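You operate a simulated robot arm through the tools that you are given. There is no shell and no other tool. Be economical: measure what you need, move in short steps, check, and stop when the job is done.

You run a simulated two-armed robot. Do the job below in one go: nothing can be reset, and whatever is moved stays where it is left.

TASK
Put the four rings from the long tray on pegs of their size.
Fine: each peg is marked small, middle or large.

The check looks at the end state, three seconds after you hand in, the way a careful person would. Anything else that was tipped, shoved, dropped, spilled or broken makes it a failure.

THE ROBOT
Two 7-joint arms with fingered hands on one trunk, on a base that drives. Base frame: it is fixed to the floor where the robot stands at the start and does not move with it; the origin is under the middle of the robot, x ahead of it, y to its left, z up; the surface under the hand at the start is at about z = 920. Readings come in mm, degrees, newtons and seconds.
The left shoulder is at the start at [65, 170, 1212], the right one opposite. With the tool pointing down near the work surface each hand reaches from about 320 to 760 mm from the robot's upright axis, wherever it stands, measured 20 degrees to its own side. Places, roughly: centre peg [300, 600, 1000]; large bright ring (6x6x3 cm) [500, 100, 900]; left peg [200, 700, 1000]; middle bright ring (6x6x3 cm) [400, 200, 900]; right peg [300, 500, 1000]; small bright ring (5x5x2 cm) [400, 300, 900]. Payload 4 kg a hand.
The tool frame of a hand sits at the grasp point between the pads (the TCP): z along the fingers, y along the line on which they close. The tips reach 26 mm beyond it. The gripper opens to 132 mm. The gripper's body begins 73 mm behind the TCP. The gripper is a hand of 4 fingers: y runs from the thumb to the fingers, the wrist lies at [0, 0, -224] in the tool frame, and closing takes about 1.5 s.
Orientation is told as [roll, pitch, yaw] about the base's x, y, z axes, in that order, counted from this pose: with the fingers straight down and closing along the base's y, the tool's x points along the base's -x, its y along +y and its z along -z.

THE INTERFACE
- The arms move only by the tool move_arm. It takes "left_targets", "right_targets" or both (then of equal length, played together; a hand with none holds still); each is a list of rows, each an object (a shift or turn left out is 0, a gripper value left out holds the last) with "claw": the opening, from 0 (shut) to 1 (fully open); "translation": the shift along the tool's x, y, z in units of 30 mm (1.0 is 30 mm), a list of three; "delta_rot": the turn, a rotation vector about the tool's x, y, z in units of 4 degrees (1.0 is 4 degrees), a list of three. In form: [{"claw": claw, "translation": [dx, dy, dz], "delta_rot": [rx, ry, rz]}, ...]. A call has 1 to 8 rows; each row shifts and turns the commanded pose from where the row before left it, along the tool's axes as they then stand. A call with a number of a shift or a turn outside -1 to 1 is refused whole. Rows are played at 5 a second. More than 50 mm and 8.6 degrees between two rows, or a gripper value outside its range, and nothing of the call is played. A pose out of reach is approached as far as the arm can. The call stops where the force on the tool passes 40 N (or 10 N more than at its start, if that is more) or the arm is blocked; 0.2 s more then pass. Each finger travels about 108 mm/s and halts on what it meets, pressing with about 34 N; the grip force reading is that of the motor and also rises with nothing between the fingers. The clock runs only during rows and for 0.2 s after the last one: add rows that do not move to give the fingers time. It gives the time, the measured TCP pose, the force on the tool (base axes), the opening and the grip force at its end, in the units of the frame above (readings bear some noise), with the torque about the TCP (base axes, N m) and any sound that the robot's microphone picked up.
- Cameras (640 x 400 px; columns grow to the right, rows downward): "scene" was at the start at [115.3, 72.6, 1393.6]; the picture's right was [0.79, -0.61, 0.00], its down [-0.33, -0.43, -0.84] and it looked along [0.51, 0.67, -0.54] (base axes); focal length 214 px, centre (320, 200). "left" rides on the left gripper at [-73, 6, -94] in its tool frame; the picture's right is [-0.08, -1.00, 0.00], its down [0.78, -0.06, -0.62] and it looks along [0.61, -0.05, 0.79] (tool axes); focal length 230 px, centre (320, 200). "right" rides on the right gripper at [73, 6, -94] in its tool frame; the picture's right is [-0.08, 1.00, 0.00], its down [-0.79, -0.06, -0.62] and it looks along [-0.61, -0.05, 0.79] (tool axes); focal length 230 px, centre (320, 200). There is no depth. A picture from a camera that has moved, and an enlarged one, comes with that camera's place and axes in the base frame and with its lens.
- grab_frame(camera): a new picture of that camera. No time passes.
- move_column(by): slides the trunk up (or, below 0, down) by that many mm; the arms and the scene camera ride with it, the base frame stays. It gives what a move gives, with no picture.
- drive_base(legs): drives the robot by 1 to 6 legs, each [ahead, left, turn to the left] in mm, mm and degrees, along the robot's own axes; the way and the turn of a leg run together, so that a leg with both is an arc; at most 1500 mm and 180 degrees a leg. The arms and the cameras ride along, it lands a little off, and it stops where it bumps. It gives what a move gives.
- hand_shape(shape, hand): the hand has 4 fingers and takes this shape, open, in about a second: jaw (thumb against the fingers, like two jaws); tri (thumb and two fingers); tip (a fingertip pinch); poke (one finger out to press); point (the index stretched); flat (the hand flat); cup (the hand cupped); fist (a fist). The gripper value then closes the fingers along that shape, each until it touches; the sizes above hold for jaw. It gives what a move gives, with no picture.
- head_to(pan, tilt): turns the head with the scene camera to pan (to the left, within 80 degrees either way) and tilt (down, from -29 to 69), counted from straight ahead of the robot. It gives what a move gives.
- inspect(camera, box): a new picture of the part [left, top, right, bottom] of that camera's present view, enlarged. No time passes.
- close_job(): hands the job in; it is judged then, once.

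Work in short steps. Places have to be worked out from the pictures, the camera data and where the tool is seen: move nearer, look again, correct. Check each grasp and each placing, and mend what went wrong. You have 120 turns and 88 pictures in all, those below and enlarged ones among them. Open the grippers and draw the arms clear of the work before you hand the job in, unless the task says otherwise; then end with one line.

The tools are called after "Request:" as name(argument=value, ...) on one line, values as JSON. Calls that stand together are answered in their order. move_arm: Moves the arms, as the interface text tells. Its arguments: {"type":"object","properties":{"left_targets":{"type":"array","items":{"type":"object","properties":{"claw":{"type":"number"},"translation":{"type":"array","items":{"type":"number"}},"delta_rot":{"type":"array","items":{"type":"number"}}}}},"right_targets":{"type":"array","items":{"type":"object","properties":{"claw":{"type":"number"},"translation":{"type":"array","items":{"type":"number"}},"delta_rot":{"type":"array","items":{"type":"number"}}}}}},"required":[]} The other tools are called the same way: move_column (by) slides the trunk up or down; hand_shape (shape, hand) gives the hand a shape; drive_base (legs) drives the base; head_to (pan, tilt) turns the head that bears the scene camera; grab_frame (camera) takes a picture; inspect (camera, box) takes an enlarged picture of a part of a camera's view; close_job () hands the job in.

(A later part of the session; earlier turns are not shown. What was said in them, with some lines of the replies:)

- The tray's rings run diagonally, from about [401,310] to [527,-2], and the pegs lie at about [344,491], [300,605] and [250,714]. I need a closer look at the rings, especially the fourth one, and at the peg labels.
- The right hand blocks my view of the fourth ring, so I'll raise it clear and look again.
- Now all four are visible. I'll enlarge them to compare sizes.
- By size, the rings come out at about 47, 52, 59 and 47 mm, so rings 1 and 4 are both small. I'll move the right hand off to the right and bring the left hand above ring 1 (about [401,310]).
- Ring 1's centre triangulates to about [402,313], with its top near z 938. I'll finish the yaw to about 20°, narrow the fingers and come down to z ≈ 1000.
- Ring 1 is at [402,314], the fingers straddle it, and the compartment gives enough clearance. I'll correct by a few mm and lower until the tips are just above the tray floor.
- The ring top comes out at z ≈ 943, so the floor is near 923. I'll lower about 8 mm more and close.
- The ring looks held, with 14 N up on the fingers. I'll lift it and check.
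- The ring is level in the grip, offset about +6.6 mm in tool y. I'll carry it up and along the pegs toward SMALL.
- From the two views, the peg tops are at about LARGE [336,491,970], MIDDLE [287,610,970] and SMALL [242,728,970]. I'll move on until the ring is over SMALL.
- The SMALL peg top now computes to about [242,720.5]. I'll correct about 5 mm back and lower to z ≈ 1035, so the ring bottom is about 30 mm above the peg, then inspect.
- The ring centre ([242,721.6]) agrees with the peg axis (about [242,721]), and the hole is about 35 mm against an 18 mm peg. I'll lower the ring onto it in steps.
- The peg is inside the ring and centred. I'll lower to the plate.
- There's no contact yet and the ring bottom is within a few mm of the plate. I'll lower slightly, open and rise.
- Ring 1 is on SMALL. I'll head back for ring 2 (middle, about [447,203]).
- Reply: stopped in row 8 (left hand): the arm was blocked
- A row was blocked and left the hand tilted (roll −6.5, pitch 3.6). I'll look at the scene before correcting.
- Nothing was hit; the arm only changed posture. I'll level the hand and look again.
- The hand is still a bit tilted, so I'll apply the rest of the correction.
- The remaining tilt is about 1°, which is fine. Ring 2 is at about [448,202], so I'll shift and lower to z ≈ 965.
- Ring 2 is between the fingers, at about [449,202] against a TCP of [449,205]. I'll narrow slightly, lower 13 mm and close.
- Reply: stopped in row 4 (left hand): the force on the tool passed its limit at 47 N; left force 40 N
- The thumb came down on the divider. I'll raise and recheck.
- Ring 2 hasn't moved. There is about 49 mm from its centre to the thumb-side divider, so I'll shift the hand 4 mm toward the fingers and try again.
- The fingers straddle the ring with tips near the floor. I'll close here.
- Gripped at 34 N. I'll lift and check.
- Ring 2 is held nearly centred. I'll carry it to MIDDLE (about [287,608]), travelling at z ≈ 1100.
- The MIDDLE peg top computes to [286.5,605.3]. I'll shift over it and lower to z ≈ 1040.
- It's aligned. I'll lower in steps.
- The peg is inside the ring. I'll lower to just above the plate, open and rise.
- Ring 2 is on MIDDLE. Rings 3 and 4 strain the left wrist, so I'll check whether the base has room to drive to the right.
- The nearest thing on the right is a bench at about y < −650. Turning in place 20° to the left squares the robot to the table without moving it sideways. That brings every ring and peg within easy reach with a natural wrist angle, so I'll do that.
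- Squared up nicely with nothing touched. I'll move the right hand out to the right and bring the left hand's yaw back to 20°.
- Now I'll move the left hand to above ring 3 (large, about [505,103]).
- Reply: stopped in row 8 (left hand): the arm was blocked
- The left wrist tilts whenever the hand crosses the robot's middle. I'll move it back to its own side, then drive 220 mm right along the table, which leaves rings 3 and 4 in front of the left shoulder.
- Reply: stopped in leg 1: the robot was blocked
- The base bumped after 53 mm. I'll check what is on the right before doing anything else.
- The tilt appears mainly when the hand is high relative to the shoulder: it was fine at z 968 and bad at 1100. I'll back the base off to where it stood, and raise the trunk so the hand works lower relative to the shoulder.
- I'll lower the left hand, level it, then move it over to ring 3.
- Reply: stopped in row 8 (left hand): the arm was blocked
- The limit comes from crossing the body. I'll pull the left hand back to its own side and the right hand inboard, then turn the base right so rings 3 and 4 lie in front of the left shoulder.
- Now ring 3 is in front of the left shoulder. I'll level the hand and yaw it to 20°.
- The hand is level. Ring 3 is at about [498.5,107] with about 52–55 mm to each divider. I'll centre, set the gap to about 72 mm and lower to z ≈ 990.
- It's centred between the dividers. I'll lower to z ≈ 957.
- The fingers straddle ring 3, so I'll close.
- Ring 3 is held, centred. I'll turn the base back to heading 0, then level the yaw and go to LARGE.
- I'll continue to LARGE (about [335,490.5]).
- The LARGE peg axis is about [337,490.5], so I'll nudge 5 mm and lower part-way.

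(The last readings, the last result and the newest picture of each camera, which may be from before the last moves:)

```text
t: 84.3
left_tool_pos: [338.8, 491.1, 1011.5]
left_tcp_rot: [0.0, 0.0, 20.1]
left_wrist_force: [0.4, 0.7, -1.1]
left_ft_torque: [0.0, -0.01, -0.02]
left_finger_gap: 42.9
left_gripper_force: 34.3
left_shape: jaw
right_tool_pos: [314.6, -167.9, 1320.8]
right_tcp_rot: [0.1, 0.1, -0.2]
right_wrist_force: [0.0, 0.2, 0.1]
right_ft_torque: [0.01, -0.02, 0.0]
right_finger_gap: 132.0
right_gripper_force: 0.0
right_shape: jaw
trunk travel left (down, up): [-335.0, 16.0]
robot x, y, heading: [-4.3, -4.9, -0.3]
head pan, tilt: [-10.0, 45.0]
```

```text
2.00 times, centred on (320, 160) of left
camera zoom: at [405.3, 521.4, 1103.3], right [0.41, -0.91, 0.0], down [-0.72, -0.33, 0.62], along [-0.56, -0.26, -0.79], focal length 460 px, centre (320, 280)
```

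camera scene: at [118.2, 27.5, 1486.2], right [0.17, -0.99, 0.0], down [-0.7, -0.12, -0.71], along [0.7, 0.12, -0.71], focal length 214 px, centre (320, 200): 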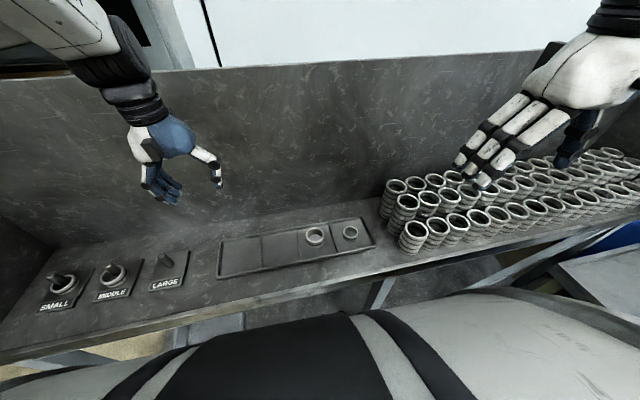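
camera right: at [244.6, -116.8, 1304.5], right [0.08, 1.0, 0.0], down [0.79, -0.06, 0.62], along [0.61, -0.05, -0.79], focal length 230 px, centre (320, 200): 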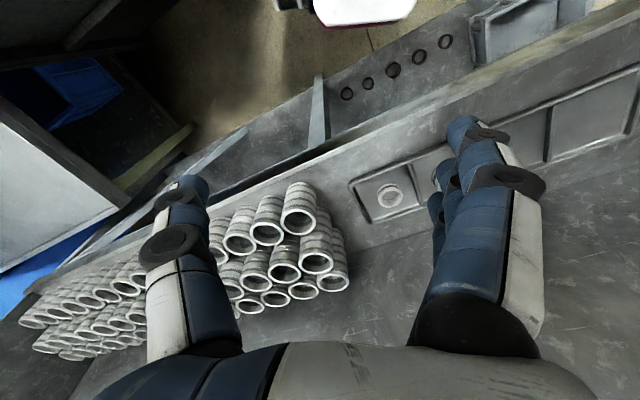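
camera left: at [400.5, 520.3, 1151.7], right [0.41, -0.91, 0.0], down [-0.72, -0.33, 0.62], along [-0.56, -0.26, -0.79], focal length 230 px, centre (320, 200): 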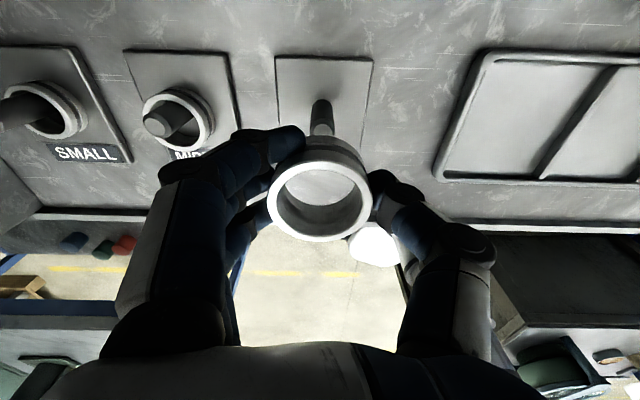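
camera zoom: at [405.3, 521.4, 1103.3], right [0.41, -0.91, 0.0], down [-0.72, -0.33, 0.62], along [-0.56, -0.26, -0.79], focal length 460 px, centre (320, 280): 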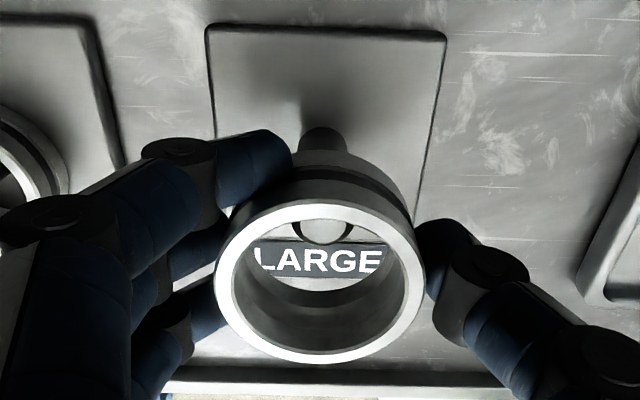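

Through the ring, the peg is about 5 mm toward tool +x of centre. I'll nudge back 4 mm and lower.

Request:
move_arm(left_targets=[{"translation": [0.14, 0, 0]}, {"translation": [0, 0, 0.4]}, {"translation": [0, 0, 0.3]}, {}])

Request:
inspect(camera="left", box=[220, 60, 420, 260])

```text
t: 85.3
left_tool_pos: [334.8, 489.0, 990.6]
left_tcp_rot: [0.0, 0.1, 20.0]
left_wrist_force: [-0.3, -0.8, -1.2]
left_ft_torque: [0.03, -0.02, 0.04]
left_finger_gap: 42.4
left_gripper_force: 34.1
left_shape: jaw
right_tool_pos: [314.6, -167.8, 1320.7]
right_tcp_rot: [0.1, 0.0, 0.0]
right_wrist_force: [0.2, -0.3, 0.1]
right_ft_torque: [0.01, 0.01, 0.03]
right_finger_gap: 131.8
right_gripper_force: 0.0
right_shape: jaw
trunk travel left (down, up): [-335.0, 16.0]
robot x, y, heading: [-4.0, -2.8, -0.2]
head pan, tilt: [-10.0, 45.0]
```

```text
2.00 times, centred on (320, 160) of left
camera zoom: at [401.5, 519.9, 1083.2], right [0.41, -0.91, 0.0], down [-0.72, -0.33, 0.62], along [-0.56, -0.26, -0.79], focal length 460 px, centre (320, 280)
```

zoom: 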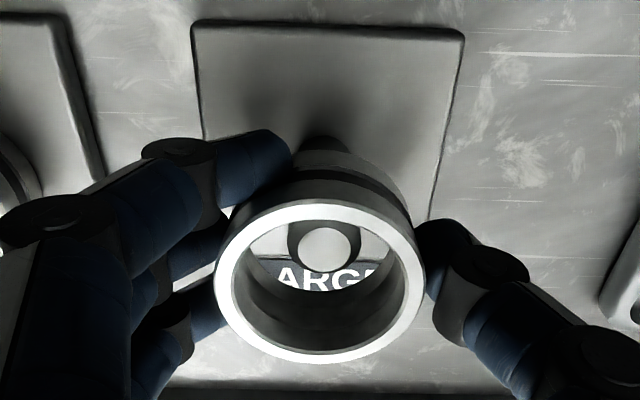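

The peg is in the ring. I'll lower to the plate, open and rise.

Request:
move_arm(left_targets=[{"translation": [0, 0, 0.4]}, {"translation": [0, 0, 0.3]}, {"translation": [0, 0, 0.2]}, {}])

Request:
move_arm(left_targets=[{"claw": 0.45}, {"claw": 0.58}, {}, {}, {"translation": [0, 0, -0.8]}, {"translation": [0, 0, -1]}, {"translation": [0, 0, -1]}])

Request:
grab_frame(camera="left")

```text
t: 86.3
left_tool_pos: [335.6, 489.2, 962.4]
left_tcp_rot: [0.0, 0.0, 20.1]
left_wrist_force: [0.8, 0.7, -2.0]
left_ft_torque: [0.02, 0.02, -0.03]
left_finger_gap: 42.9
left_gripper_force: 34.0
left_shape: jaw
right_tool_pos: [316.2, -166.3, 1320.1]
right_tcp_rot: [0.1, 0.1, -0.1]
right_wrist_force: [0.1, -0.2, -0.3]
right_ft_torque: [0.03, 0.01, 0.02]
right_finger_gap: 131.6
right_gripper_force: 0.1
right_shape: jaw
trunk travel left (down, up): [-335.0, 16.0]
robot x, y, heading: [-4.8, -2.3, -0.1]
head pan, tilt: [-10.0, 45.0]
```

```text
t: 87.9
left_tool_pos: [333.9, 487.6, 1048.6]
left_tcp_rot: [0.0, 0.0, 19.9]
left_wrist_force: [-0.9, -0.3, 0.4]
left_ft_torque: [0.03, 0.03, 0.0]
left_finger_gap: 76.2
left_gripper_force: 0.1
left_shape: jaw
right_tool_pos: [314.3, -169.6, 1319.8]
right_tcp_rot: [0.1, 0.0, -0.1]
right_wrist_force: [0.5, -0.7, 0.4]
right_ft_torque: [-0.02, -0.02, -0.02]
right_finger_gap: 132.0
right_gripper_force: 0.1
right_shape: jaw
trunk travel left (down, up): [-335.0, 16.0]
robot x, y, heading: [0.7, -4.8, 0.1]
head pan, tilt: [-10.0, 45.0]
```

```text
34 pictures are left
camera left: at [401.2, 519.3, 1140.8], right [0.41, -0.91, 0.0], down [-0.72, -0.33, 0.62], along [-0.56, -0.26, -0.79], focal length 230 px, centre (320, 200)
```

left: 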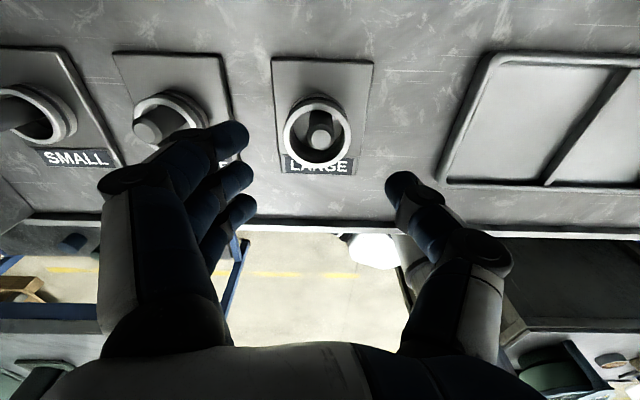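

Ring 3 is on LARGE. For ring 4, I'll bring the hand back toward the tray and turn the base right by 18°.

Request:
move_arm(left_targets=[{"translation": [0, 0, -0.6]}, {"translation": [0, -1, -0.4]}, {"translation": [0, -1, 0]}, {"translation": [0, -1, 0]}, {"translation": [0, -1, 0]}, {"translation": [0, -1, 0]}, {"translation": [0, -1, 0]}, {"translation": [0, -1, 0]}])

Request:
drive_base(legs=[[0, 0, -18]])

Request:
move_arm(left_targets=[{"delta_rot": [0, 0, -1]}, {"delta_rot": [0, 0, -1]}, {"delta_rot": [0, 0, -1]}, {"delta_rot": [0, 0, -1]}, {"delta_rot": [0, 0, -0.5]}, {}])

```text
t: 89.7
left_tool_pos: [405.5, 290.0, 1079.3]
left_tcp_rot: [0.1, 0.0, 20.2]
left_wrist_force: [0.2, -0.1, -0.1]
left_ft_torque: [0.02, 0.01, 0.01]
left_finger_gap: 76.2
left_gripper_force: 0.0
left_shape: jaw
right_tool_pos: [313.8, -167.8, 1319.8]
right_tcp_rot: [0.1, 0.1, -0.2]
right_wrist_force: [-0.2, -0.3, 1.1]
right_ft_torque: [0.0, 0.0, 0.01]
right_finger_gap: 131.8
right_gripper_force: 0.1
right_shape: jaw
trunk travel left (down, up): [-335.0, 16.0]
robot x, y, heading: [-1.6, -3.6, 0.2]
head pan, tilt: [-10.0, 45.0]
```

```text
t: 91.1
left_tool_pos: [477.2, 147.7, 1078.4]
left_tcp_rot: [0.0, -0.1, 1.8]
left_wrist_force: [0.8, 0.1, 0.0]
left_ft_torque: [-0.04, 0.01, -0.01]
left_finger_gap: 76.0
left_gripper_force: 0.1
left_shape: jaw
right_tool_pos: [245.5, -260.0, 1319.9]
right_tcp_rot: [0.0, 0.1, -18.4]
right_wrist_force: [-0.1, -0.7, -0.6]
right_ft_torque: [-0.01, -0.01, -0.02]
right_finger_gap: 131.9
right_gripper_force: 0.1
right_shape: jaw
trunk travel left (down, up): [-335.0, 16.0]
robot x, y, heading: [-1.1, -3.5, -18.5]
head pan, tilt: [-10.0, 45.0]
```

```text
t: 92.5
left_tool_pos: [478.6, 147.8, 1077.2]
left_tcp_rot: [0.0, 0.0, 19.8]
left_wrist_force: [-0.3, -0.6, 0.0]
left_ft_torque: [-0.03, 0.01, -0.02]
left_finger_gap: 76.0
left_gripper_force: 0.1
left_shape: jaw
right_tool_pos: [245.7, -260.7, 1321.5]
right_tcp_rot: [0.2, 0.1, -18.4]
right_wrist_force: [-0.7, -0.5, 0.0]
right_ft_torque: [0.02, -0.03, 0.02]
right_finger_gap: 131.9
right_gripper_force: 0.2
right_shape: jaw
trunk travel left (down, up): [-335.0, 16.0]
robot x, y, heading: [-4.0, -1.6, -18.5]
head pan, tilt: [-10.0, 45.0]
```

I'll move to above ring 4 (about [533,−2]) and look.

Request:
move_arm(left_targets=[{"translation": [0, -1, 0], "claw": 0.55}, {"translation": [0, -1, 0]}, {"translation": [0, -1, 0]}, {"translation": [0, -1, 0]}, {"translation": [0, -1, 0]}, {}])

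Request:
grab_frame(camera="left")

```text
t: 93.9
left_tool_pos: [537.3, 15.8, 1084.9]
left_tcp_rot: [-2.7, 1.8, 22.7]
left_wrist_force: [0.6, -0.1, 0.0]
left_ft_torque: [-0.06, -0.01, 0.03]
left_finger_gap: 73.4
left_gripper_force: 0.1
left_shape: jaw
right_tool_pos: [246.9, -259.1, 1320.9]
right_tcp_rot: [0.0, 0.1, -18.3]
right_wrist_force: [-0.4, 0.6, -0.6]
right_ft_torque: [-0.01, 0.02, -0.02]
right_finger_gap: 132.0
right_gripper_force: 0.1
right_shape: jaw
trunk travel left (down, up): [-335.0, 16.0]
robot x, y, heading: [-0.5, -4.2, -18.3]
head pan, tilt: [-10.0, 45.0]
```

```text
33 pictures are left
camera left: at [601.9, 54.3, 1175.0], right [0.46, -0.89, 0.05], down [-0.69, -0.32, 0.64], along [-0.56, -0.33, -0.76], focal length 230 px, centre (320, 200)
```

left: 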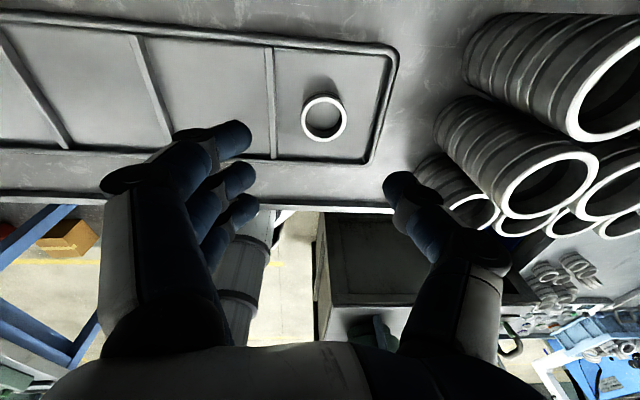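

The limit shows again, so I'll step the hand back and turn another 15° right, so ring 4 lies well on the left arm's side.

Request:
move_arm(left_targets=[{"translation": [0, 1, 0]}, {"translation": [0, 1, 0]}, {"translation": [0, 1, 0]}, {"translation": [0, 1, 0]}, {"translation": [0, 0.5, 0]}, {}])

Request:
drive_base(legs=[[0, 0, -15]])

Request:
move_arm(left_targets=[{"delta_rot": [0, 0, -1]}, {"delta_rot": [0, 0, -1]}, {"delta_rot": [0, 0, -1]}, {"delta_rot": [0, 0, -0.75]}, {}])

Request:
grab_frame(camera="left")

```text
t: 95.3
left_tool_pos: [481.8, 133.9, 1078.2]
left_tcp_rot: [0.0, 0.0, 19.6]
left_wrist_force: [0.3, -0.3, 0.1]
left_ft_torque: [0.02, -0.02, 0.0]
left_finger_gap: 73.1
left_gripper_force: 0.1
left_shape: jaw
right_tool_pos: [246.6, -259.4, 1320.2]
right_tcp_rot: [0.1, 0.1, -18.4]
right_wrist_force: [-1.5, 0.0, -0.2]
right_ft_torque: [-0.01, 0.04, -0.02]
right_finger_gap: 131.9
right_gripper_force: 0.1
right_shape: jaw
trunk travel left (down, up): [-335.0, 16.0]
robot x, y, heading: [-0.8, -6.0, -18.3]
head pan, tilt: [-10.0, 45.0]
```

```text
t: 96.8
left_tool_pos: [503.4, 4.7, 1077.0]
left_tcp_rot: [0.1, -0.1, 4.8]
left_wrist_force: [0.6, -0.3, 0.6]
left_ft_torque: [0.0, -0.01, 0.0]
left_finger_gap: 73.5
left_gripper_force: 0.1
left_shape: jaw
right_tool_pos: [174.5, -315.8, 1320.1]
right_tcp_rot: [0.1, 0.1, -33.3]
right_wrist_force: [0.4, 0.6, 0.2]
right_ft_torque: [0.01, -0.01, 0.02]
right_finger_gap: 131.9
right_gripper_force: 0.0
right_shape: jaw
trunk travel left (down, up): [-335.0, 16.0]
robot x, y, heading: [-1.6, -2.1, -33.1]
head pan, tilt: [-10.0, 45.0]
stopped in leg 1: the robot was blocked; the commanded pose is now the measured one
```

```text
t: 98.0
left_tool_pos: [502.9, 4.3, 1077.1]
left_tcp_rot: [-0.1, 0.0, 19.8]
left_wrist_force: [0.1, 0.0, 0.0]
left_ft_torque: [0.03, -0.01, 0.03]
left_finger_gap: 73.3
left_gripper_force: 0.1
left_shape: jaw
right_tool_pos: [173.3, -313.5, 1320.0]
right_tcp_rot: [0.1, 0.0, -33.0]
right_wrist_force: [0.0, -0.3, -0.7]
right_ft_torque: [-0.01, -0.01, 0.02]
right_finger_gap: 131.7
right_gripper_force: 0.1
right_shape: jaw
trunk travel left (down, up): [-335.0, 16.0]
robot x, y, heading: [2.5, -4.6, -32.9]
head pan, tilt: [-10.0, 45.0]
```

```text
32 pictures are left
camera left: at [569.3, 35.6, 1169.7], right [0.41, -0.91, 0.0], down [-0.72, -0.33, 0.62], along [-0.56, -0.25, -0.79], focal length 230 px, centre (320, 200)
```

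left: 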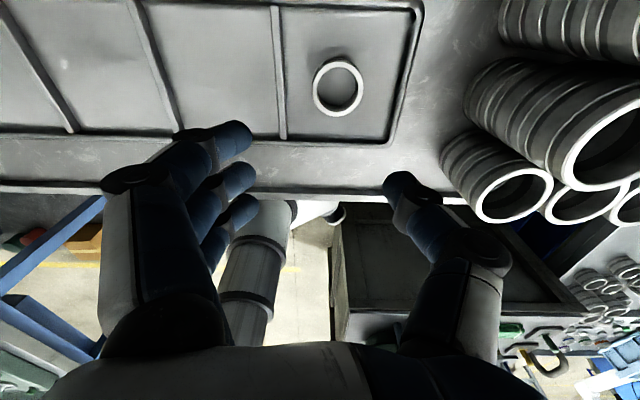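

The hand is level and ring 4 is at [533,2.7]. I'll shift over it and lower to about z 1000.

Request:
move_arm(left_targets=[{"translation": [-0.93, -0.4, 0]}, {"translation": [0, 0, 0.8], "claw": 0.53}, {"translation": [0, 0, 0.9]}, {"translation": [0, 0, 0.9]}, {}])

Request:
grab_frame(camera="left")

```text
t: 99.2
left_tool_pos: [533.0, 4.5, 999.1]
left_tcp_rot: [-0.1, 0.0, 19.9]
left_wrist_force: [-0.3, 0.6, -0.9]
left_ft_torque: [-0.02, 0.0, -0.01]
left_finger_gap: 70.8
left_gripper_force: 0.1
left_shape: jaw
right_tool_pos: [172.8, -315.4, 1319.4]
right_tcp_rot: [0.2, 0.1, -33.3]
right_wrist_force: [-0.1, 0.0, 1.1]
right_ft_torque: [-0.03, 0.0, -0.01]
right_finger_gap: 132.0
right_gripper_force: 0.1
right_shape: jaw
trunk travel left (down, up): [-335.0, 16.0]
robot x, y, heading: [2.5, -2.8, -33.3]
head pan, tilt: [-10.0, 45.0]
```

```text
31 pictures are left
camera left: at [599.3, 34.2, 1092.2], right [0.41, -0.91, 0.0], down [-0.72, -0.32, 0.62], along [-0.56, -0.25, -0.79], focal length 230 px, centre (320, 200)
```

left: 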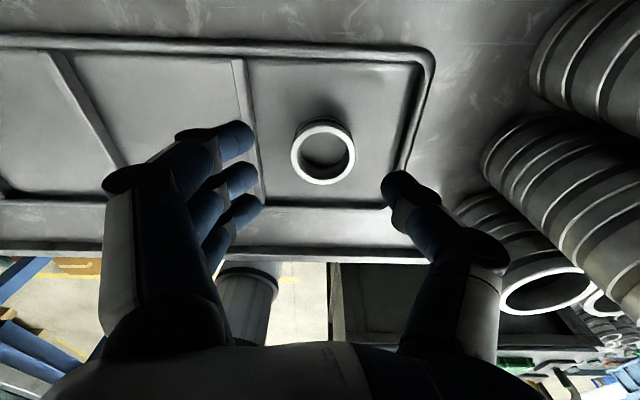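

It's centred with clearance on both sides. I'll narrow a little and lower to z ≈ 953.

Request:
move_arm(left_targets=[{"translation": [0, -0.06, 0.4], "claw": 0.5}, {"translation": [0, 0, 0.5]}, {"translation": [0, 0, 0.4]}, {"translation": [0, 0, 0.23]}, {}])

Request:
grab_frame(camera="left")

```text
t: 100.3
left_tool_pos: [534.8, 1.3, 954.4]
left_tcp_rot: [0.0, -0.1, 19.9]
left_wrist_force: [0.3, -1.4, 1.6]
left_ft_torque: [0.07, 0.04, -0.03]
left_finger_gap: 66.0
left_gripper_force: 0.2
left_shape: jaw
right_tool_pos: [172.9, -314.8, 1320.3]
right_tcp_rot: [0.0, 0.0, -33.2]
right_wrist_force: [0.4, -0.2, -0.2]
right_ft_torque: [0.01, 0.0, -0.03]
right_finger_gap: 132.1
right_gripper_force: 0.2
right_shape: jaw
trunk travel left (down, up): [-335.0, 16.0]
robot x, y, heading: [2.3, -5.7, -33.3]
head pan, tilt: [-10.0, 45.0]
```

```text
30 pictures are left
camera left: at [600.8, 32.0, 1046.3], right [0.41, -0.91, 0.0], down [-0.72, -0.32, 0.62], along [-0.56, -0.25, -0.79], focal length 230 px, centre (320, 200)
```

left: 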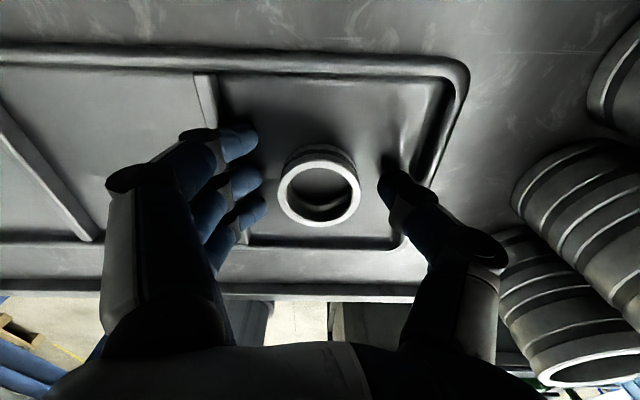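

Good straddle. I'll close and lift.

Request:
move_arm(left_targets=[{"claw": 0.42}, {"claw": 0.34}, {"claw": 0.26}, {"claw": 0.18}, {"claw": 0.1}, {}, {}])

Request:
move_arm(left_targets=[{"translation": [0, 0, -0.3]}, {"translation": [0, 0, -0.8]}, {"translation": [0, 0, -1]}, {"translation": [0, 0, -1]}, {"translation": [0, 0, -1]}, {}])

Request:
grab_frame(camera="left")

```text
t: 102.0
left_tool_pos: [534.8, 2.7, 954.0]
left_tcp_rot: [0.0, 0.0, 19.9]
left_wrist_force: [0.9, 0.0, -0.4]
left_ft_torque: [0.0, -0.02, 0.02]
left_finger_gap: 31.2
left_gripper_force: 34.5
left_shape: jaw
right_tool_pos: [172.6, -314.3, 1318.9]
right_tcp_rot: [0.1, 0.1, -33.2]
right_wrist_force: [-0.2, 0.4, -0.3]
right_ft_torque: [0.0, 0.0, 0.03]
right_finger_gap: 131.9
right_gripper_force: 0.1
right_shape: jaw
trunk travel left (down, up): [-335.0, 16.0]
robot x, y, heading: [-0.6, -1.3, -33.2]
head pan, tilt: [-10.0, 45.0]
```

```text
t: 103.3
left_tool_pos: [534.7, 3.5, 1076.2]
left_tcp_rot: [0.2, 0.1, 19.9]
left_wrist_force: [-0.1, -0.2, -0.3]
left_ft_torque: [-0.02, -0.02, -0.02]
left_finger_gap: 31.2
left_gripper_force: 33.9
left_shape: jaw
right_tool_pos: [173.5, -314.5, 1320.6]
right_tcp_rot: [0.1, 0.1, -33.3]
right_wrist_force: [0.3, -0.9, -0.2]
right_ft_torque: [-0.03, -0.01, 0.0]
right_finger_gap: 131.8
right_gripper_force: 0.1
right_shape: jaw
trunk travel left (down, up): [-335.0, 16.0]
robot x, y, heading: [1.7, -5.6, -33.2]
head pan, tilt: [-10.0, 45.0]
```

```text
29 pictures are left
camera left: at [600.8, 33.1, 1168.8], right [0.41, -0.91, 0.0], down [-0.72, -0.33, 0.62], along [-0.56, -0.25, -0.79], focal length 230 px, centre (320, 200)
```

left: 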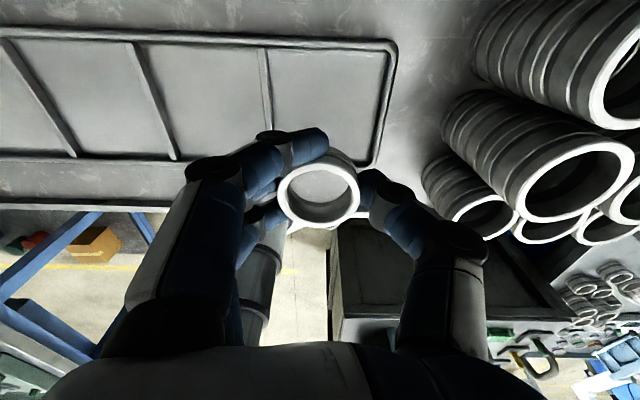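

Ring 4 is held and matches ring 1 in apparent size. I'll turn the base back to heading 0 and undo the yaw.

Request:
drive_base(legs=[[0, 0, 18], [0, 0, 15]])

Request:
move_arm(left_targets=[{"delta_rot": [0, 0, 1]}, {"delta_rot": [0, 0, 1]}, {"delta_rot": [0, 0, 1]}, {"delta_rot": [0, 0, 1]}, {"delta_rot": [0, 0, 1]}, {"delta_rot": [0, 0, 1]}, {"delta_rot": [0, 0, 1]}, {"delta_rot": [0, 0, 1]}])

```text
t: 105.0
left_tool_pos: [504.4, 168.2, 1077.3]
left_tcp_rot: [0.1, 0.1, 38.0]
left_wrist_force: [-0.3, 0.6, -1.0]
left_ft_torque: [-0.01, -0.02, 0.03]
left_finger_gap: 30.9
left_gripper_force: 33.7
left_shape: jaw
right_tool_pos: [260.5, -244.7, 1320.8]
right_tcp_rot: [0.1, 0.1, -15.3]
right_wrist_force: [0.8, 0.0, 0.4]
right_ft_torque: [0.03, 0.01, 0.02]
right_finger_gap: 131.8
right_gripper_force: 0.0
right_shape: jaw
trunk travel left (down, up): [-335.0, 16.0]
robot x, y, heading: [1.8, -3.5, -15.1]
head pan, tilt: [-10.0, 45.0]
stopped in leg 2: the robot was blocked; the commanded pose is now the measured one
```

```text
t: 106.8
left_tool_pos: [504.3, 167.9, 1076.6]
left_tcp_rot: [0.0, 0.1, 5.9]
left_wrist_force: [-0.7, 0.7, -1.3]
left_ft_torque: [0.02, 0.01, 0.03]
left_finger_gap: 31.3
left_gripper_force: 33.7
left_shape: jaw
right_tool_pos: [260.5, -244.8, 1322.0]
right_tcp_rot: [0.1, 0.1, -15.1]
right_wrist_force: [0.0, 0.3, 0.3]
right_ft_torque: [0.0, -0.01, -0.01]
right_finger_gap: 131.8
right_gripper_force: 0.1
right_shape: jaw
trunk travel left (down, up): [-335.0, 16.0]
robot x, y, heading: [-2.7, -6.1, -15.1]
head pan, tilt: [-10.0, 45.0]
```

The turn stopped early. I'll look around before trying again.

Request:
head_to(pan=25, tilt=45)

Request:
grab_frame(camera="scene")

Request:
head_to(pan=-65, tilt=60)

Request:
grab_frame(camera="scene")

```text
t: 107.8
left_tool_pos: [505.2, 167.1, 1077.3]
left_tcp_rot: [0.0, 0.1, 6.0]
left_wrist_force: [-0.5, -1.1, -0.5]
left_ft_torque: [0.02, -0.02, -0.02]
left_finger_gap: 31.2
left_gripper_force: 34.6
left_shape: jaw
right_tool_pos: [261.5, -245.2, 1320.1]
right_tcp_rot: [0.1, 0.1, -15.1]
right_wrist_force: [0.3, 0.4, -1.1]
right_ft_torque: [-0.02, -0.02, 0.0]
right_finger_gap: 132.0
right_gripper_force: 0.1
right_shape: jaw
trunk travel left (down, up): [-335.0, 16.0]
robot x, y, heading: [-0.7, -5.5, -15.0]
head pan, tilt: [25.0, 45.0]
```

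```text
28 pictures are left
camera scene: at [116.5, 2.1, 1486.2], right [0.17, -0.99, 0.0], down [-0.7, -0.12, -0.71], along [0.7, 0.12, -0.71], focal length 214 px, centre (320, 200)
```

scene: 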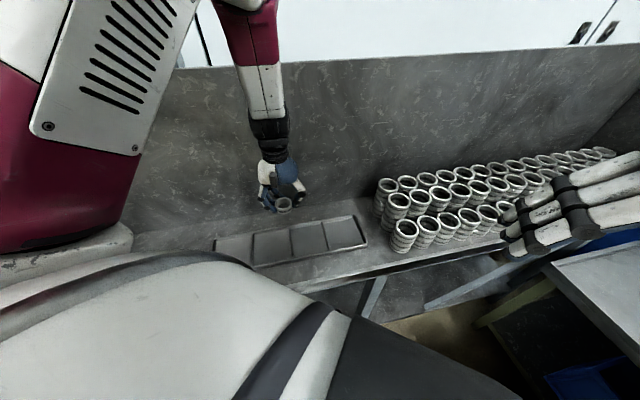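

```text
t: 109.4
left_tool_pos: [505.7, 167.6, 1075.8]
left_tcp_rot: [0.1, 0.1, 6.1]
left_wrist_force: [-0.4, -0.7, -0.8]
left_ft_torque: [0.05, 0.01, -0.03]
left_finger_gap: 30.8
left_gripper_force: 33.9
left_shape: jaw
right_tool_pos: [261.0, -244.2, 1320.3]
right_tcp_rot: [0.1, 0.1, -15.0]
right_wrist_force: [0.3, 0.3, -0.3]
right_ft_torque: [0.02, -0.04, -0.02]
right_finger_gap: 131.8
right_gripper_force: 0.0
right_shape: jaw
trunk travel left (down, up): [-335.0, 16.0]
robot x, y, heading: [0.2, -4.8, -15.2]
head pan, tilt: [-65.0, 60.0]
```

```text
27 pictures are left
camera scene: at [47.9, -77.4, 1466.8], right [-0.98, -0.17, 0.0], down [-0.15, 0.85, -0.5], along [0.09, -0.49, -0.87], focal length 214 px, centre (320, 200)
```

scene: 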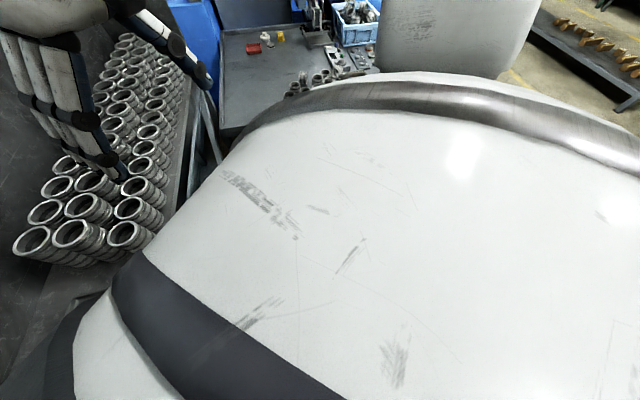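

The right bench is close to the body, and the base has crept about 5 mm that way. I'll ease off it, 25 mm left and 15 back, then finish the turn.

Request:
drive_base(legs=[[-15, 25, 0], [0, 0, 15]])

```text
t: 111.2
left_tool_pos: [435.9, 320.3, 1077.1]
left_tcp_rot: [0.0, 0.1, 21.0]
left_wrist_force: [0.7, 0.3, -0.7]
left_ft_torque: [0.02, 0.0, -0.02]
left_finger_gap: 31.0
left_gripper_force: 34.2
left_shape: jaw
right_tool_pos: [306.0, -141.1, 1320.0]
right_tcp_rot: [0.0, 0.1, -0.3]
right_wrist_force: [-0.2, 0.7, -0.2]
right_ft_torque: [0.03, 0.02, 0.01]
right_finger_gap: 132.1
right_gripper_force: 0.2
right_shape: jaw
trunk travel left (down, up): [-335.0, 16.0]
robot x, y, heading: [-11.7, 27.1, -0.1]
head pan, tilt: [-65.0, 60.0]
```

That worked. Now I'll carry ring 4 to above SMALL ([242,720.5]).

Request:
move_arm(left_targets=[{"translation": [0.08, 1, -0.2], "delta_rot": [0, 0, 0.25]}, {"translation": [0.08, 1, 0]}, {"translation": [0.08, 1, 0]}, {"translation": [0.08, 1, 0]}, {"translation": [0.08, 1, 0]}, {"translation": [0.08, 1, 0]}, {"translation": [0.08, 1, 0]}, {"translation": [0.08, 1, 0]}])

Request:
move_arm(left_targets=[{"translation": [0.06, 1, 0]}, {"translation": [0.06, 1, 0]}, {"translation": [0.06, 1, 0]}, {"translation": [0.06, 1, 0]}, {"translation": [0.06, 1, 0]}, {"translation": [0.06, 1, 0]}, {"translation": [0, 0.75, 0]}, {}])

Request:
grab_frame(camera="left")

```text
t: 113.0
left_tool_pos: [333.8, 540.2, 1082.0]
left_tcp_rot: [0.0, 0.1, 20.0]
left_wrist_force: [0.2, 0.7, -0.8]
left_ft_torque: [0.01, 0.01, -0.01]
left_finger_gap: 31.3
left_gripper_force: 34.2
left_shape: jaw
right_tool_pos: [306.3, -140.5, 1321.0]
right_tcp_rot: [0.0, 0.0, -0.1]
right_wrist_force: [0.3, 1.1, 0.2]
right_ft_torque: [-0.01, -0.01, 0.03]
right_finger_gap: 131.9
right_gripper_force: 0.0
right_shape: jaw
trunk travel left (down, up): [-335.0, 16.0]
robot x, y, heading: [-9.2, 24.7, -0.0]
head pan, tilt: [-65.0, 60.0]
```

```text
t: 114.8
left_tool_pos: [255.6, 726.2, 1083.1]
left_tcp_rot: [0.0, 0.1, 20.0]
left_wrist_force: [0.4, -0.6, -0.9]
left_ft_torque: [0.02, -0.03, -0.04]
left_finger_gap: 31.1
left_gripper_force: 34.2
left_shape: jaw
right_tool_pos: [306.2, -142.3, 1320.9]
right_tcp_rot: [0.0, 0.2, -0.2]
right_wrist_force: [-0.6, 0.2, 0.8]
right_ft_torque: [-0.02, 0.02, 0.01]
right_finger_gap: 131.9
right_gripper_force: 0.0
right_shape: jaw
trunk travel left (down, up): [-335.0, 16.0]
robot x, y, heading: [-10.1, 23.2, -0.3]
head pan, tilt: [-65.0, 60.0]
```

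```text
26 pictures are left
camera left: at [322.8, 756.5, 1175.0], right [0.41, -0.91, 0.0], down [-0.72, -0.32, 0.62], along [-0.56, -0.25, -0.79], focal length 230 px, centre (320, 200)
```

left: 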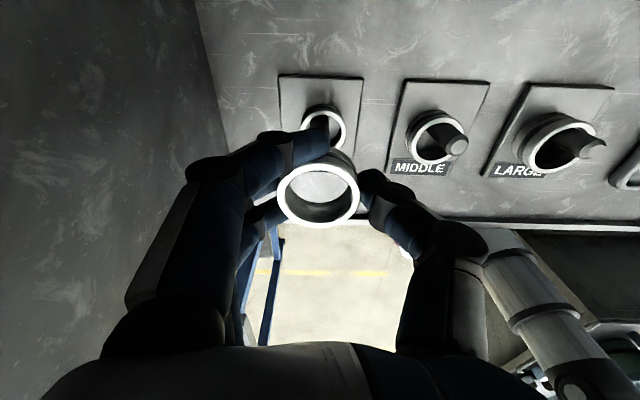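

I'll enlarge the view to locate the peg against the ring.

Request:
inspect(camera="left", box=[240, 60, 400, 240])

```text
2.22 times, centred on (320, 150) of left
camera zoom: at [322.8, 756.5, 1175.0], right [0.41, -0.91, 0.0], down [-0.72, -0.32, 0.62], along [-0.56, -0.25, -0.79], focal length 511 px, centre (320, 311)
```

zoom: 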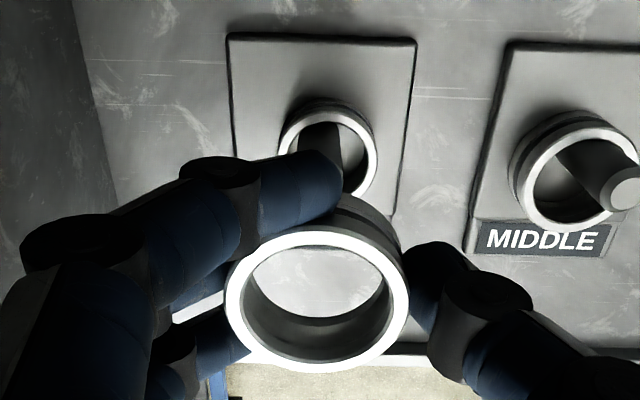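

Relative to the current readings, ring 1 on SMALL sits at about [246.5,717], so there is a small drift. I'll correct and lower to z ≈ 1035.

Request:
move_arm(left_targets=[{"translation": [0.35, -0.2, 0.2]}, {"translation": [0, 0, 0.7]}, {"translation": [0, 0, 0.7]}, {}])

Request:
inspect(camera="left", box=[220, 60, 420, 240])

```text
t: 115.8
left_tool_pos: [248.2, 716.0, 1035.7]
left_tcp_rot: [0.1, 0.1, 19.9]
left_wrist_force: [-0.2, -0.2, -0.4]
left_ft_torque: [-0.01, 0.03, -0.01]
left_finger_gap: 31.2
left_gripper_force: 34.4
left_shape: jaw
right_tool_pos: [306.9, -140.8, 1320.8]
right_tcp_rot: [0.0, 0.1, -0.2]
right_wrist_force: [0.2, -0.4, 0.2]
right_ft_torque: [0.0, 0.02, -0.02]
right_finger_gap: 131.8
right_gripper_force: 0.2
right_shape: jaw
trunk travel left (down, up): [-335.0, 16.0]
robot x, y, heading: [-5.5, 25.9, -0.2]
head pan, tilt: [-65.0, 60.0]
```

```text
2.22 times, centred on (320, 150) of left
camera zoom: at [315.1, 747.0, 1126.9], right [0.41, -0.91, 0.0], down [-0.72, -0.33, 0.62], along [-0.56, -0.25, -0.79], focal length 511 px, centre (320, 311)
```

zoom: 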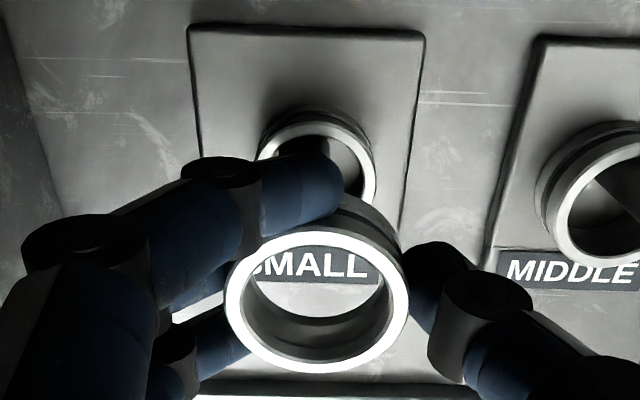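

Comparing with the first placing, the ring needs about +4 mm in tool y and +2 in x. I'll apply that and lower to just above the peg top.

Request:
move_arm(left_targets=[{"translation": [0.07, 0.13, 0.4]}, {"translation": [0, 0, 0.3]}, {}])

Request:
inspect(camera="left", box=[220, 60, 420, 240])

```text
t: 116.6
left_tool_pos: [245.9, 719.1, 1013.8]
left_tcp_rot: [-0.1, 0.1, 19.9]
left_wrist_force: [-0.6, -0.3, -1.9]
left_ft_torque: [0.01, 0.0, -0.01]
left_finger_gap: 31.2
left_gripper_force: 34.1
left_shape: jaw
right_tool_pos: [306.3, -141.1, 1320.6]
right_tcp_rot: [0.1, 0.1, -0.2]
right_wrist_force: [-0.2, -0.2, -0.4]
right_ft_torque: [-0.02, 0.0, -0.01]
right_finger_gap: 131.8
right_gripper_force: 0.2
right_shape: jaw
trunk travel left (down, up): [-335.0, 16.0]
robot x, y, heading: [-10.1, 24.0, -0.3]
head pan, tilt: [-65.0, 60.0]
```

```text
2.22 times, centred on (320, 150) of left
camera zoom: at [311.5, 750.0, 1105.6], right [0.41, -0.91, 0.0], down [-0.72, -0.32, 0.62], along [-0.56, -0.25, -0.79], focal length 511 px, centre (320, 311)
```

zoom: 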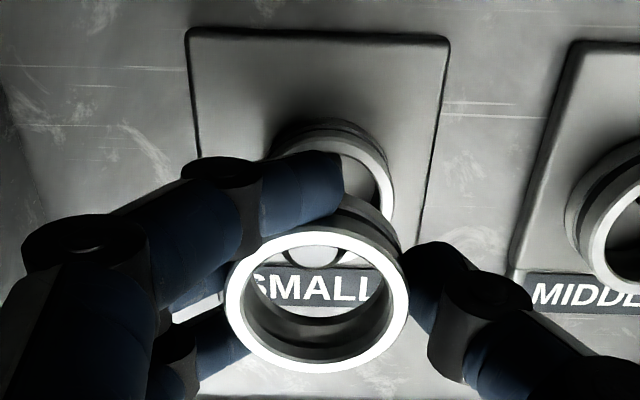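

The peg is centred in the hole. I'll lower over the peg top and onto ring 1.

Request:
move_arm(left_targets=[{"translation": [0.05, 0, 0.3]}, {"translation": [0, 0, 0.3]}, {"translation": [0, 0, 0.2]}, {}])

Request:
inspect(camera="left", box=[220, 60, 420, 240])

```text
t: 117.6
left_tool_pos: [243.4, 719.1, 989.3]
left_tcp_rot: [0.0, 0.1, 19.9]
left_wrist_force: [-0.1, 0.9, -0.6]
left_ft_torque: [-0.01, -0.05, -0.01]
left_finger_gap: 30.8
left_gripper_force: 34.2
left_shape: jaw
right_tool_pos: [307.7, -141.9, 1320.4]
right_tcp_rot: [0.1, 0.1, -0.2]
right_wrist_force: [0.2, -0.7, -1.6]
right_ft_torque: [0.03, 0.04, 0.01]
right_finger_gap: 132.1
right_gripper_force: 0.1
right_shape: jaw
trunk travel left (down, up): [-335.0, 16.0]
robot x, y, heading: [-10.0, 21.6, -0.3]
head pan, tilt: [-65.0, 60.0]
```

```text
2.22 times, centred on (320, 150) of left
camera zoom: at [310.3, 749.7, 1081.6], right [0.41, -0.91, 0.0], down [-0.72, -0.33, 0.62], along [-0.56, -0.25, -0.79], focal length 511 px, centre (320, 311)
```

zoom: 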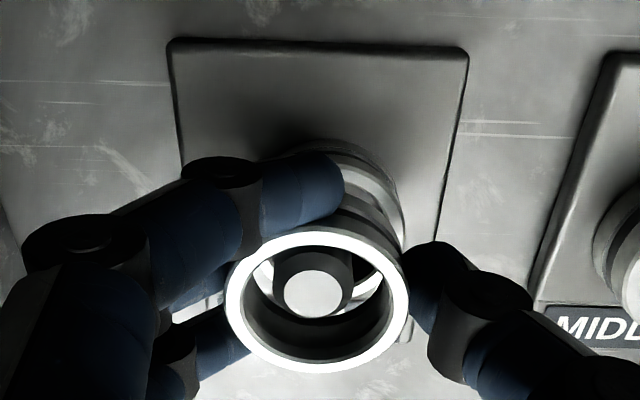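

The peg is inside. I'll lower gently toward ring 1's top.

Request:
move_arm(left_targets=[{"translation": [0, 0, 0.13]}, {"translation": [0, 0, 0.1]}, {"translation": [0, 0, 0.07]}, {}])

```text
t: 118.6
left_tool_pos: [243.9, 719.6, 979.1]
left_tcp_rot: [0.1, 0.2, 19.9]
left_wrist_force: [0.6, -0.4, -0.4]
left_ft_torque: [0.01, -0.05, -0.05]
left_finger_gap: 30.8
left_gripper_force: 33.7
left_shape: jaw
right_tool_pos: [307.2, -141.6, 1321.6]
right_tcp_rot: [0.1, 0.2, -0.2]
right_wrist_force: [-0.2, 0.0, -0.2]
right_ft_torque: [-0.03, 0.01, 0.01]
right_finger_gap: 132.1
right_gripper_force: 0.1
right_shape: jaw
trunk travel left (down, up): [-335.0, 16.0]
robot x, y, heading: [-9.6, 20.9, -0.3]
head pan, tilt: [-65.0, 60.0]
```

Still no contact, so the gap is small. I'll release gently, open wide and rise straight up.

Request:
move_arm(left_targets=[{"translation": [0, 0, 0.06], "claw": 0.4}, {"claw": 0.55}, {}, {}, {"translation": [0, 0, -0.8]}, {"translation": [0, 0, -1]}, {"translation": [0, 0, -1]}])

Request:
inspect(camera="left", box=[160, 0, 480, 220])

```text
t: 120.2
left_tool_pos: [243.1, 718.2, 1064.5]
left_tcp_rot: [0.1, 0.1, 19.9]
left_wrist_force: [0.4, -0.5, 0.8]
left_ft_torque: [-0.01, 0.01, -0.01]
left_finger_gap: 72.1
left_gripper_force: 0.1
left_shape: jaw
right_tool_pos: [306.4, -141.9, 1319.7]
right_tcp_rot: [0.1, 0.0, -0.2]
right_wrist_force: [-0.1, -0.8, 0.1]
right_ft_torque: [0.03, -0.01, 0.01]
right_finger_gap: 132.1
right_gripper_force: 0.0
right_shape: jaw
trunk travel left (down, up): [-335.0, 16.0]
robot x, y, heading: [-6.7, 28.1, -0.2]
head pan, tilt: [-65.0, 60.0]
```

```text
1.82 times, centred on (320, 110) of left
camera zoom: at [309.4, 748.9, 1156.8], right [0.41, -0.91, 0.0], down [-0.72, -0.33, 0.62], along [-0.56, -0.25, -0.79], focal length 418 px, centre (320, 364)
```

zoom: 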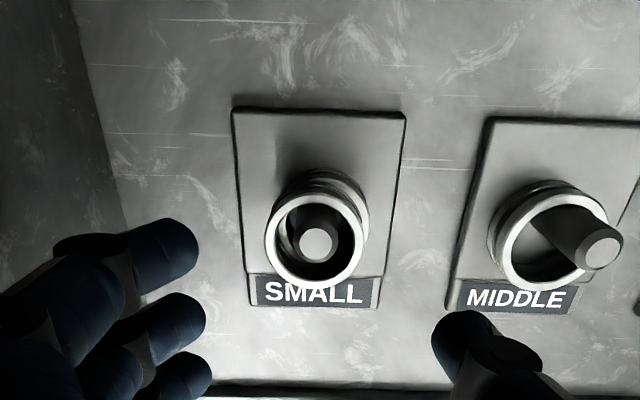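

Both small rings are on SMALL. I'll open the hand, draw the arm up and away, and take a final look over the pegs, tray and stacks.

Request:
move_arm(left_targets=[{"translation": [0, 0, -1], "claw": 1}, {"translation": [0, 0, -1]}, {"translation": [0, 0, -1]}, {"translation": [0, -0.5, -1]}, {"translation": [0, -1, -1]}, {"translation": [0, -1, -1]}, {"translation": [0, -1, 0]}, {"translation": [0, -1, 0]}])

Request:
head_to(pan=20, tilt=45)

Request:
grab_frame(camera="scene")

Request:
grab_frame(camera="left")

```text
t: 122.0
left_tool_pos: [291.6, 591.1, 1243.4]
left_tcp_rot: [0.1, 0.2, 19.9]
left_wrist_force: [-0.6, -0.1, -0.9]
left_ft_torque: [0.01, 0.01, -0.01]
left_finger_gap: 132.1
left_gripper_force: 0.1
left_shape: jaw
right_tool_pos: [306.7, -143.7, 1320.1]
right_tcp_rot: [0.2, 0.1, -0.2]
right_wrist_force: [0.6, -0.8, 0.1]
right_ft_torque: [0.03, -0.02, 0.0]
right_finger_gap: 131.9
right_gripper_force: 0.1
right_shape: jaw
trunk travel left (down, up): [-335.0, 16.0]
robot x, y, heading: [-13.7, 22.8, -0.2]
head pan, tilt: [-65.0, 60.0]
```

```text
t: 123.6
left_tool_pos: [290.4, 592.0, 1242.9]
left_tcp_rot: [0.0, 0.1, 19.9]
left_wrist_force: [1.0, 0.3, -0.8]
left_ft_torque: [0.01, -0.02, 0.02]
left_finger_gap: 131.8
left_gripper_force: 0.1
left_shape: jaw
right_tool_pos: [306.3, -141.7, 1320.6]
right_tcp_rot: [0.1, 0.0, -0.2]
right_wrist_force: [0.1, -0.3, 0.5]
right_ft_torque: [0.03, 0.01, 0.01]
right_finger_gap: 132.1
right_gripper_force: 0.0
right_shape: jaw
trunk travel left (down, up): [-335.0, 16.0]
robot x, y, heading: [-9.3, 22.1, -0.1]
head pan, tilt: [20.0, 45.0]
```

```text
20 pictures are left
camera scene: at [106.0, 53.9, 1486.2], right [0.34, -0.94, 0.0], down [-0.67, -0.24, -0.71], along [0.67, 0.24, -0.71], focal length 214 px, centre (320, 200)
```

scene: 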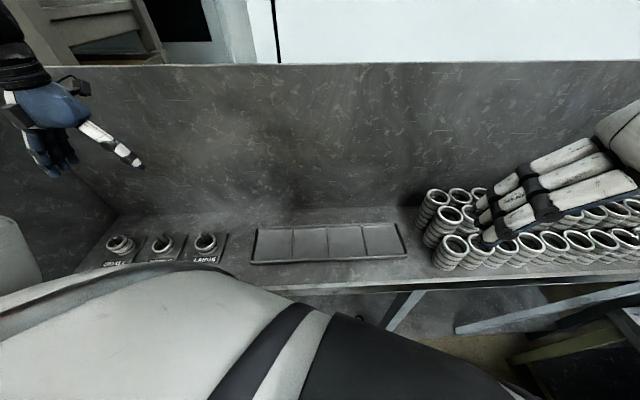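

```text
19 pictures are left
camera left: at [357.8, 622.9, 1335.4], right [0.41, -0.91, 0.0], down [-0.72, -0.32, 0.62], along [-0.56, -0.25, -0.79], focal length 230 px, centre (320, 200)
```

left: 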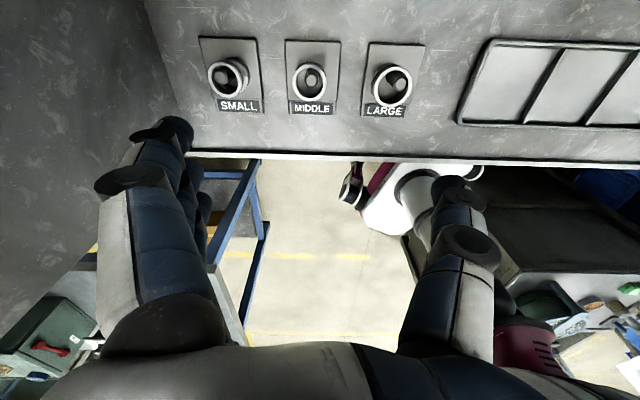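

All four rings are on their pegs and the tray is empty and in place. Because of the base bumps, I'll check the lower shelf and the bench as well.

Request:
grab_frame(camera="right")

Request:
head_to(pan=-75, tilt=40)

Request:
grab_frame(camera="scene")

```text
18 pictures are left
camera right: at [234.5, -135.0, 1415.3], right [0.08, 1.0, 0.0], down [0.79, -0.06, 0.62], along [0.61, -0.05, -0.79], focal length 230 px, centre (320, 200)
```

right: 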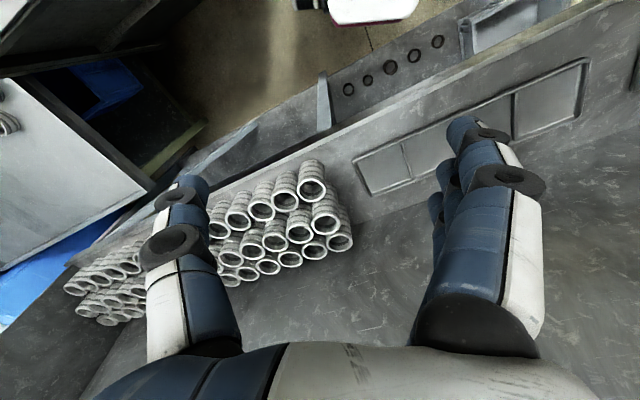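

```text
t: 125.3
left_tool_pos: [291.0, 593.2, 1242.9]
left_tcp_rot: [-0.1, 0.1, 19.9]
left_wrist_force: [0.2, 0.0, -0.6]
left_ft_torque: [-0.04, 0.0, -0.04]
left_finger_gap: 131.9
left_gripper_force: 0.0
left_shape: jaw
right_tool_pos: [307.2, -139.7, 1320.2]
right_tcp_rot: [0.1, 0.1, -0.2]
right_wrist_force: [0.6, -0.3, 1.6]
right_ft_torque: [-0.02, -0.01, 0.0]
right_finger_gap: 131.9
right_gripper_force: 0.2
right_shape: jaw
trunk travel left (down, up): [-335.0, 16.0]
robot x, y, heading: [-8.8, 23.8, -0.4]
head pan, tilt: [-75.0, 40.0]
```

```text
17 pictures are left
camera scene: at [51.3, -55.8, 1493.5], right [-0.97, -0.26, 0.0], down [-0.16, 0.62, -0.77], along [0.2, -0.74, -0.64], focal length 214 px, centre (320, 200)
```

scene: 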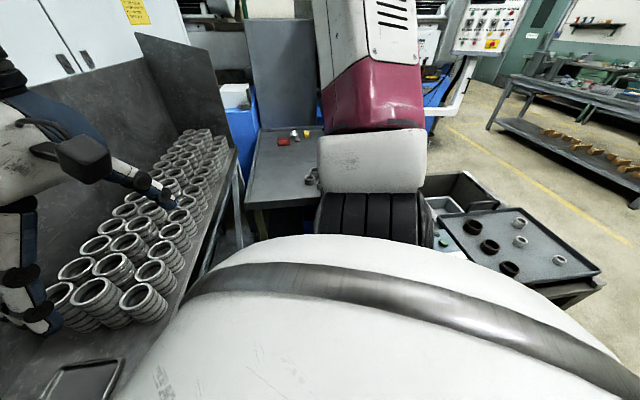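

The ring stacks, the lower shelf with its five dark rings, and the bench look undisturbed. Both hands are open and clear, so I'm handing in.

Request:
close_job()

```text
The job is handed in.
```

All four rings are on pegs of their size: both small rings on SMALL, the middle ring on MIDDLE and the large ring on LARGE. The base was blocked three times while driving and turning, and in the last pictures nothing looked moved.
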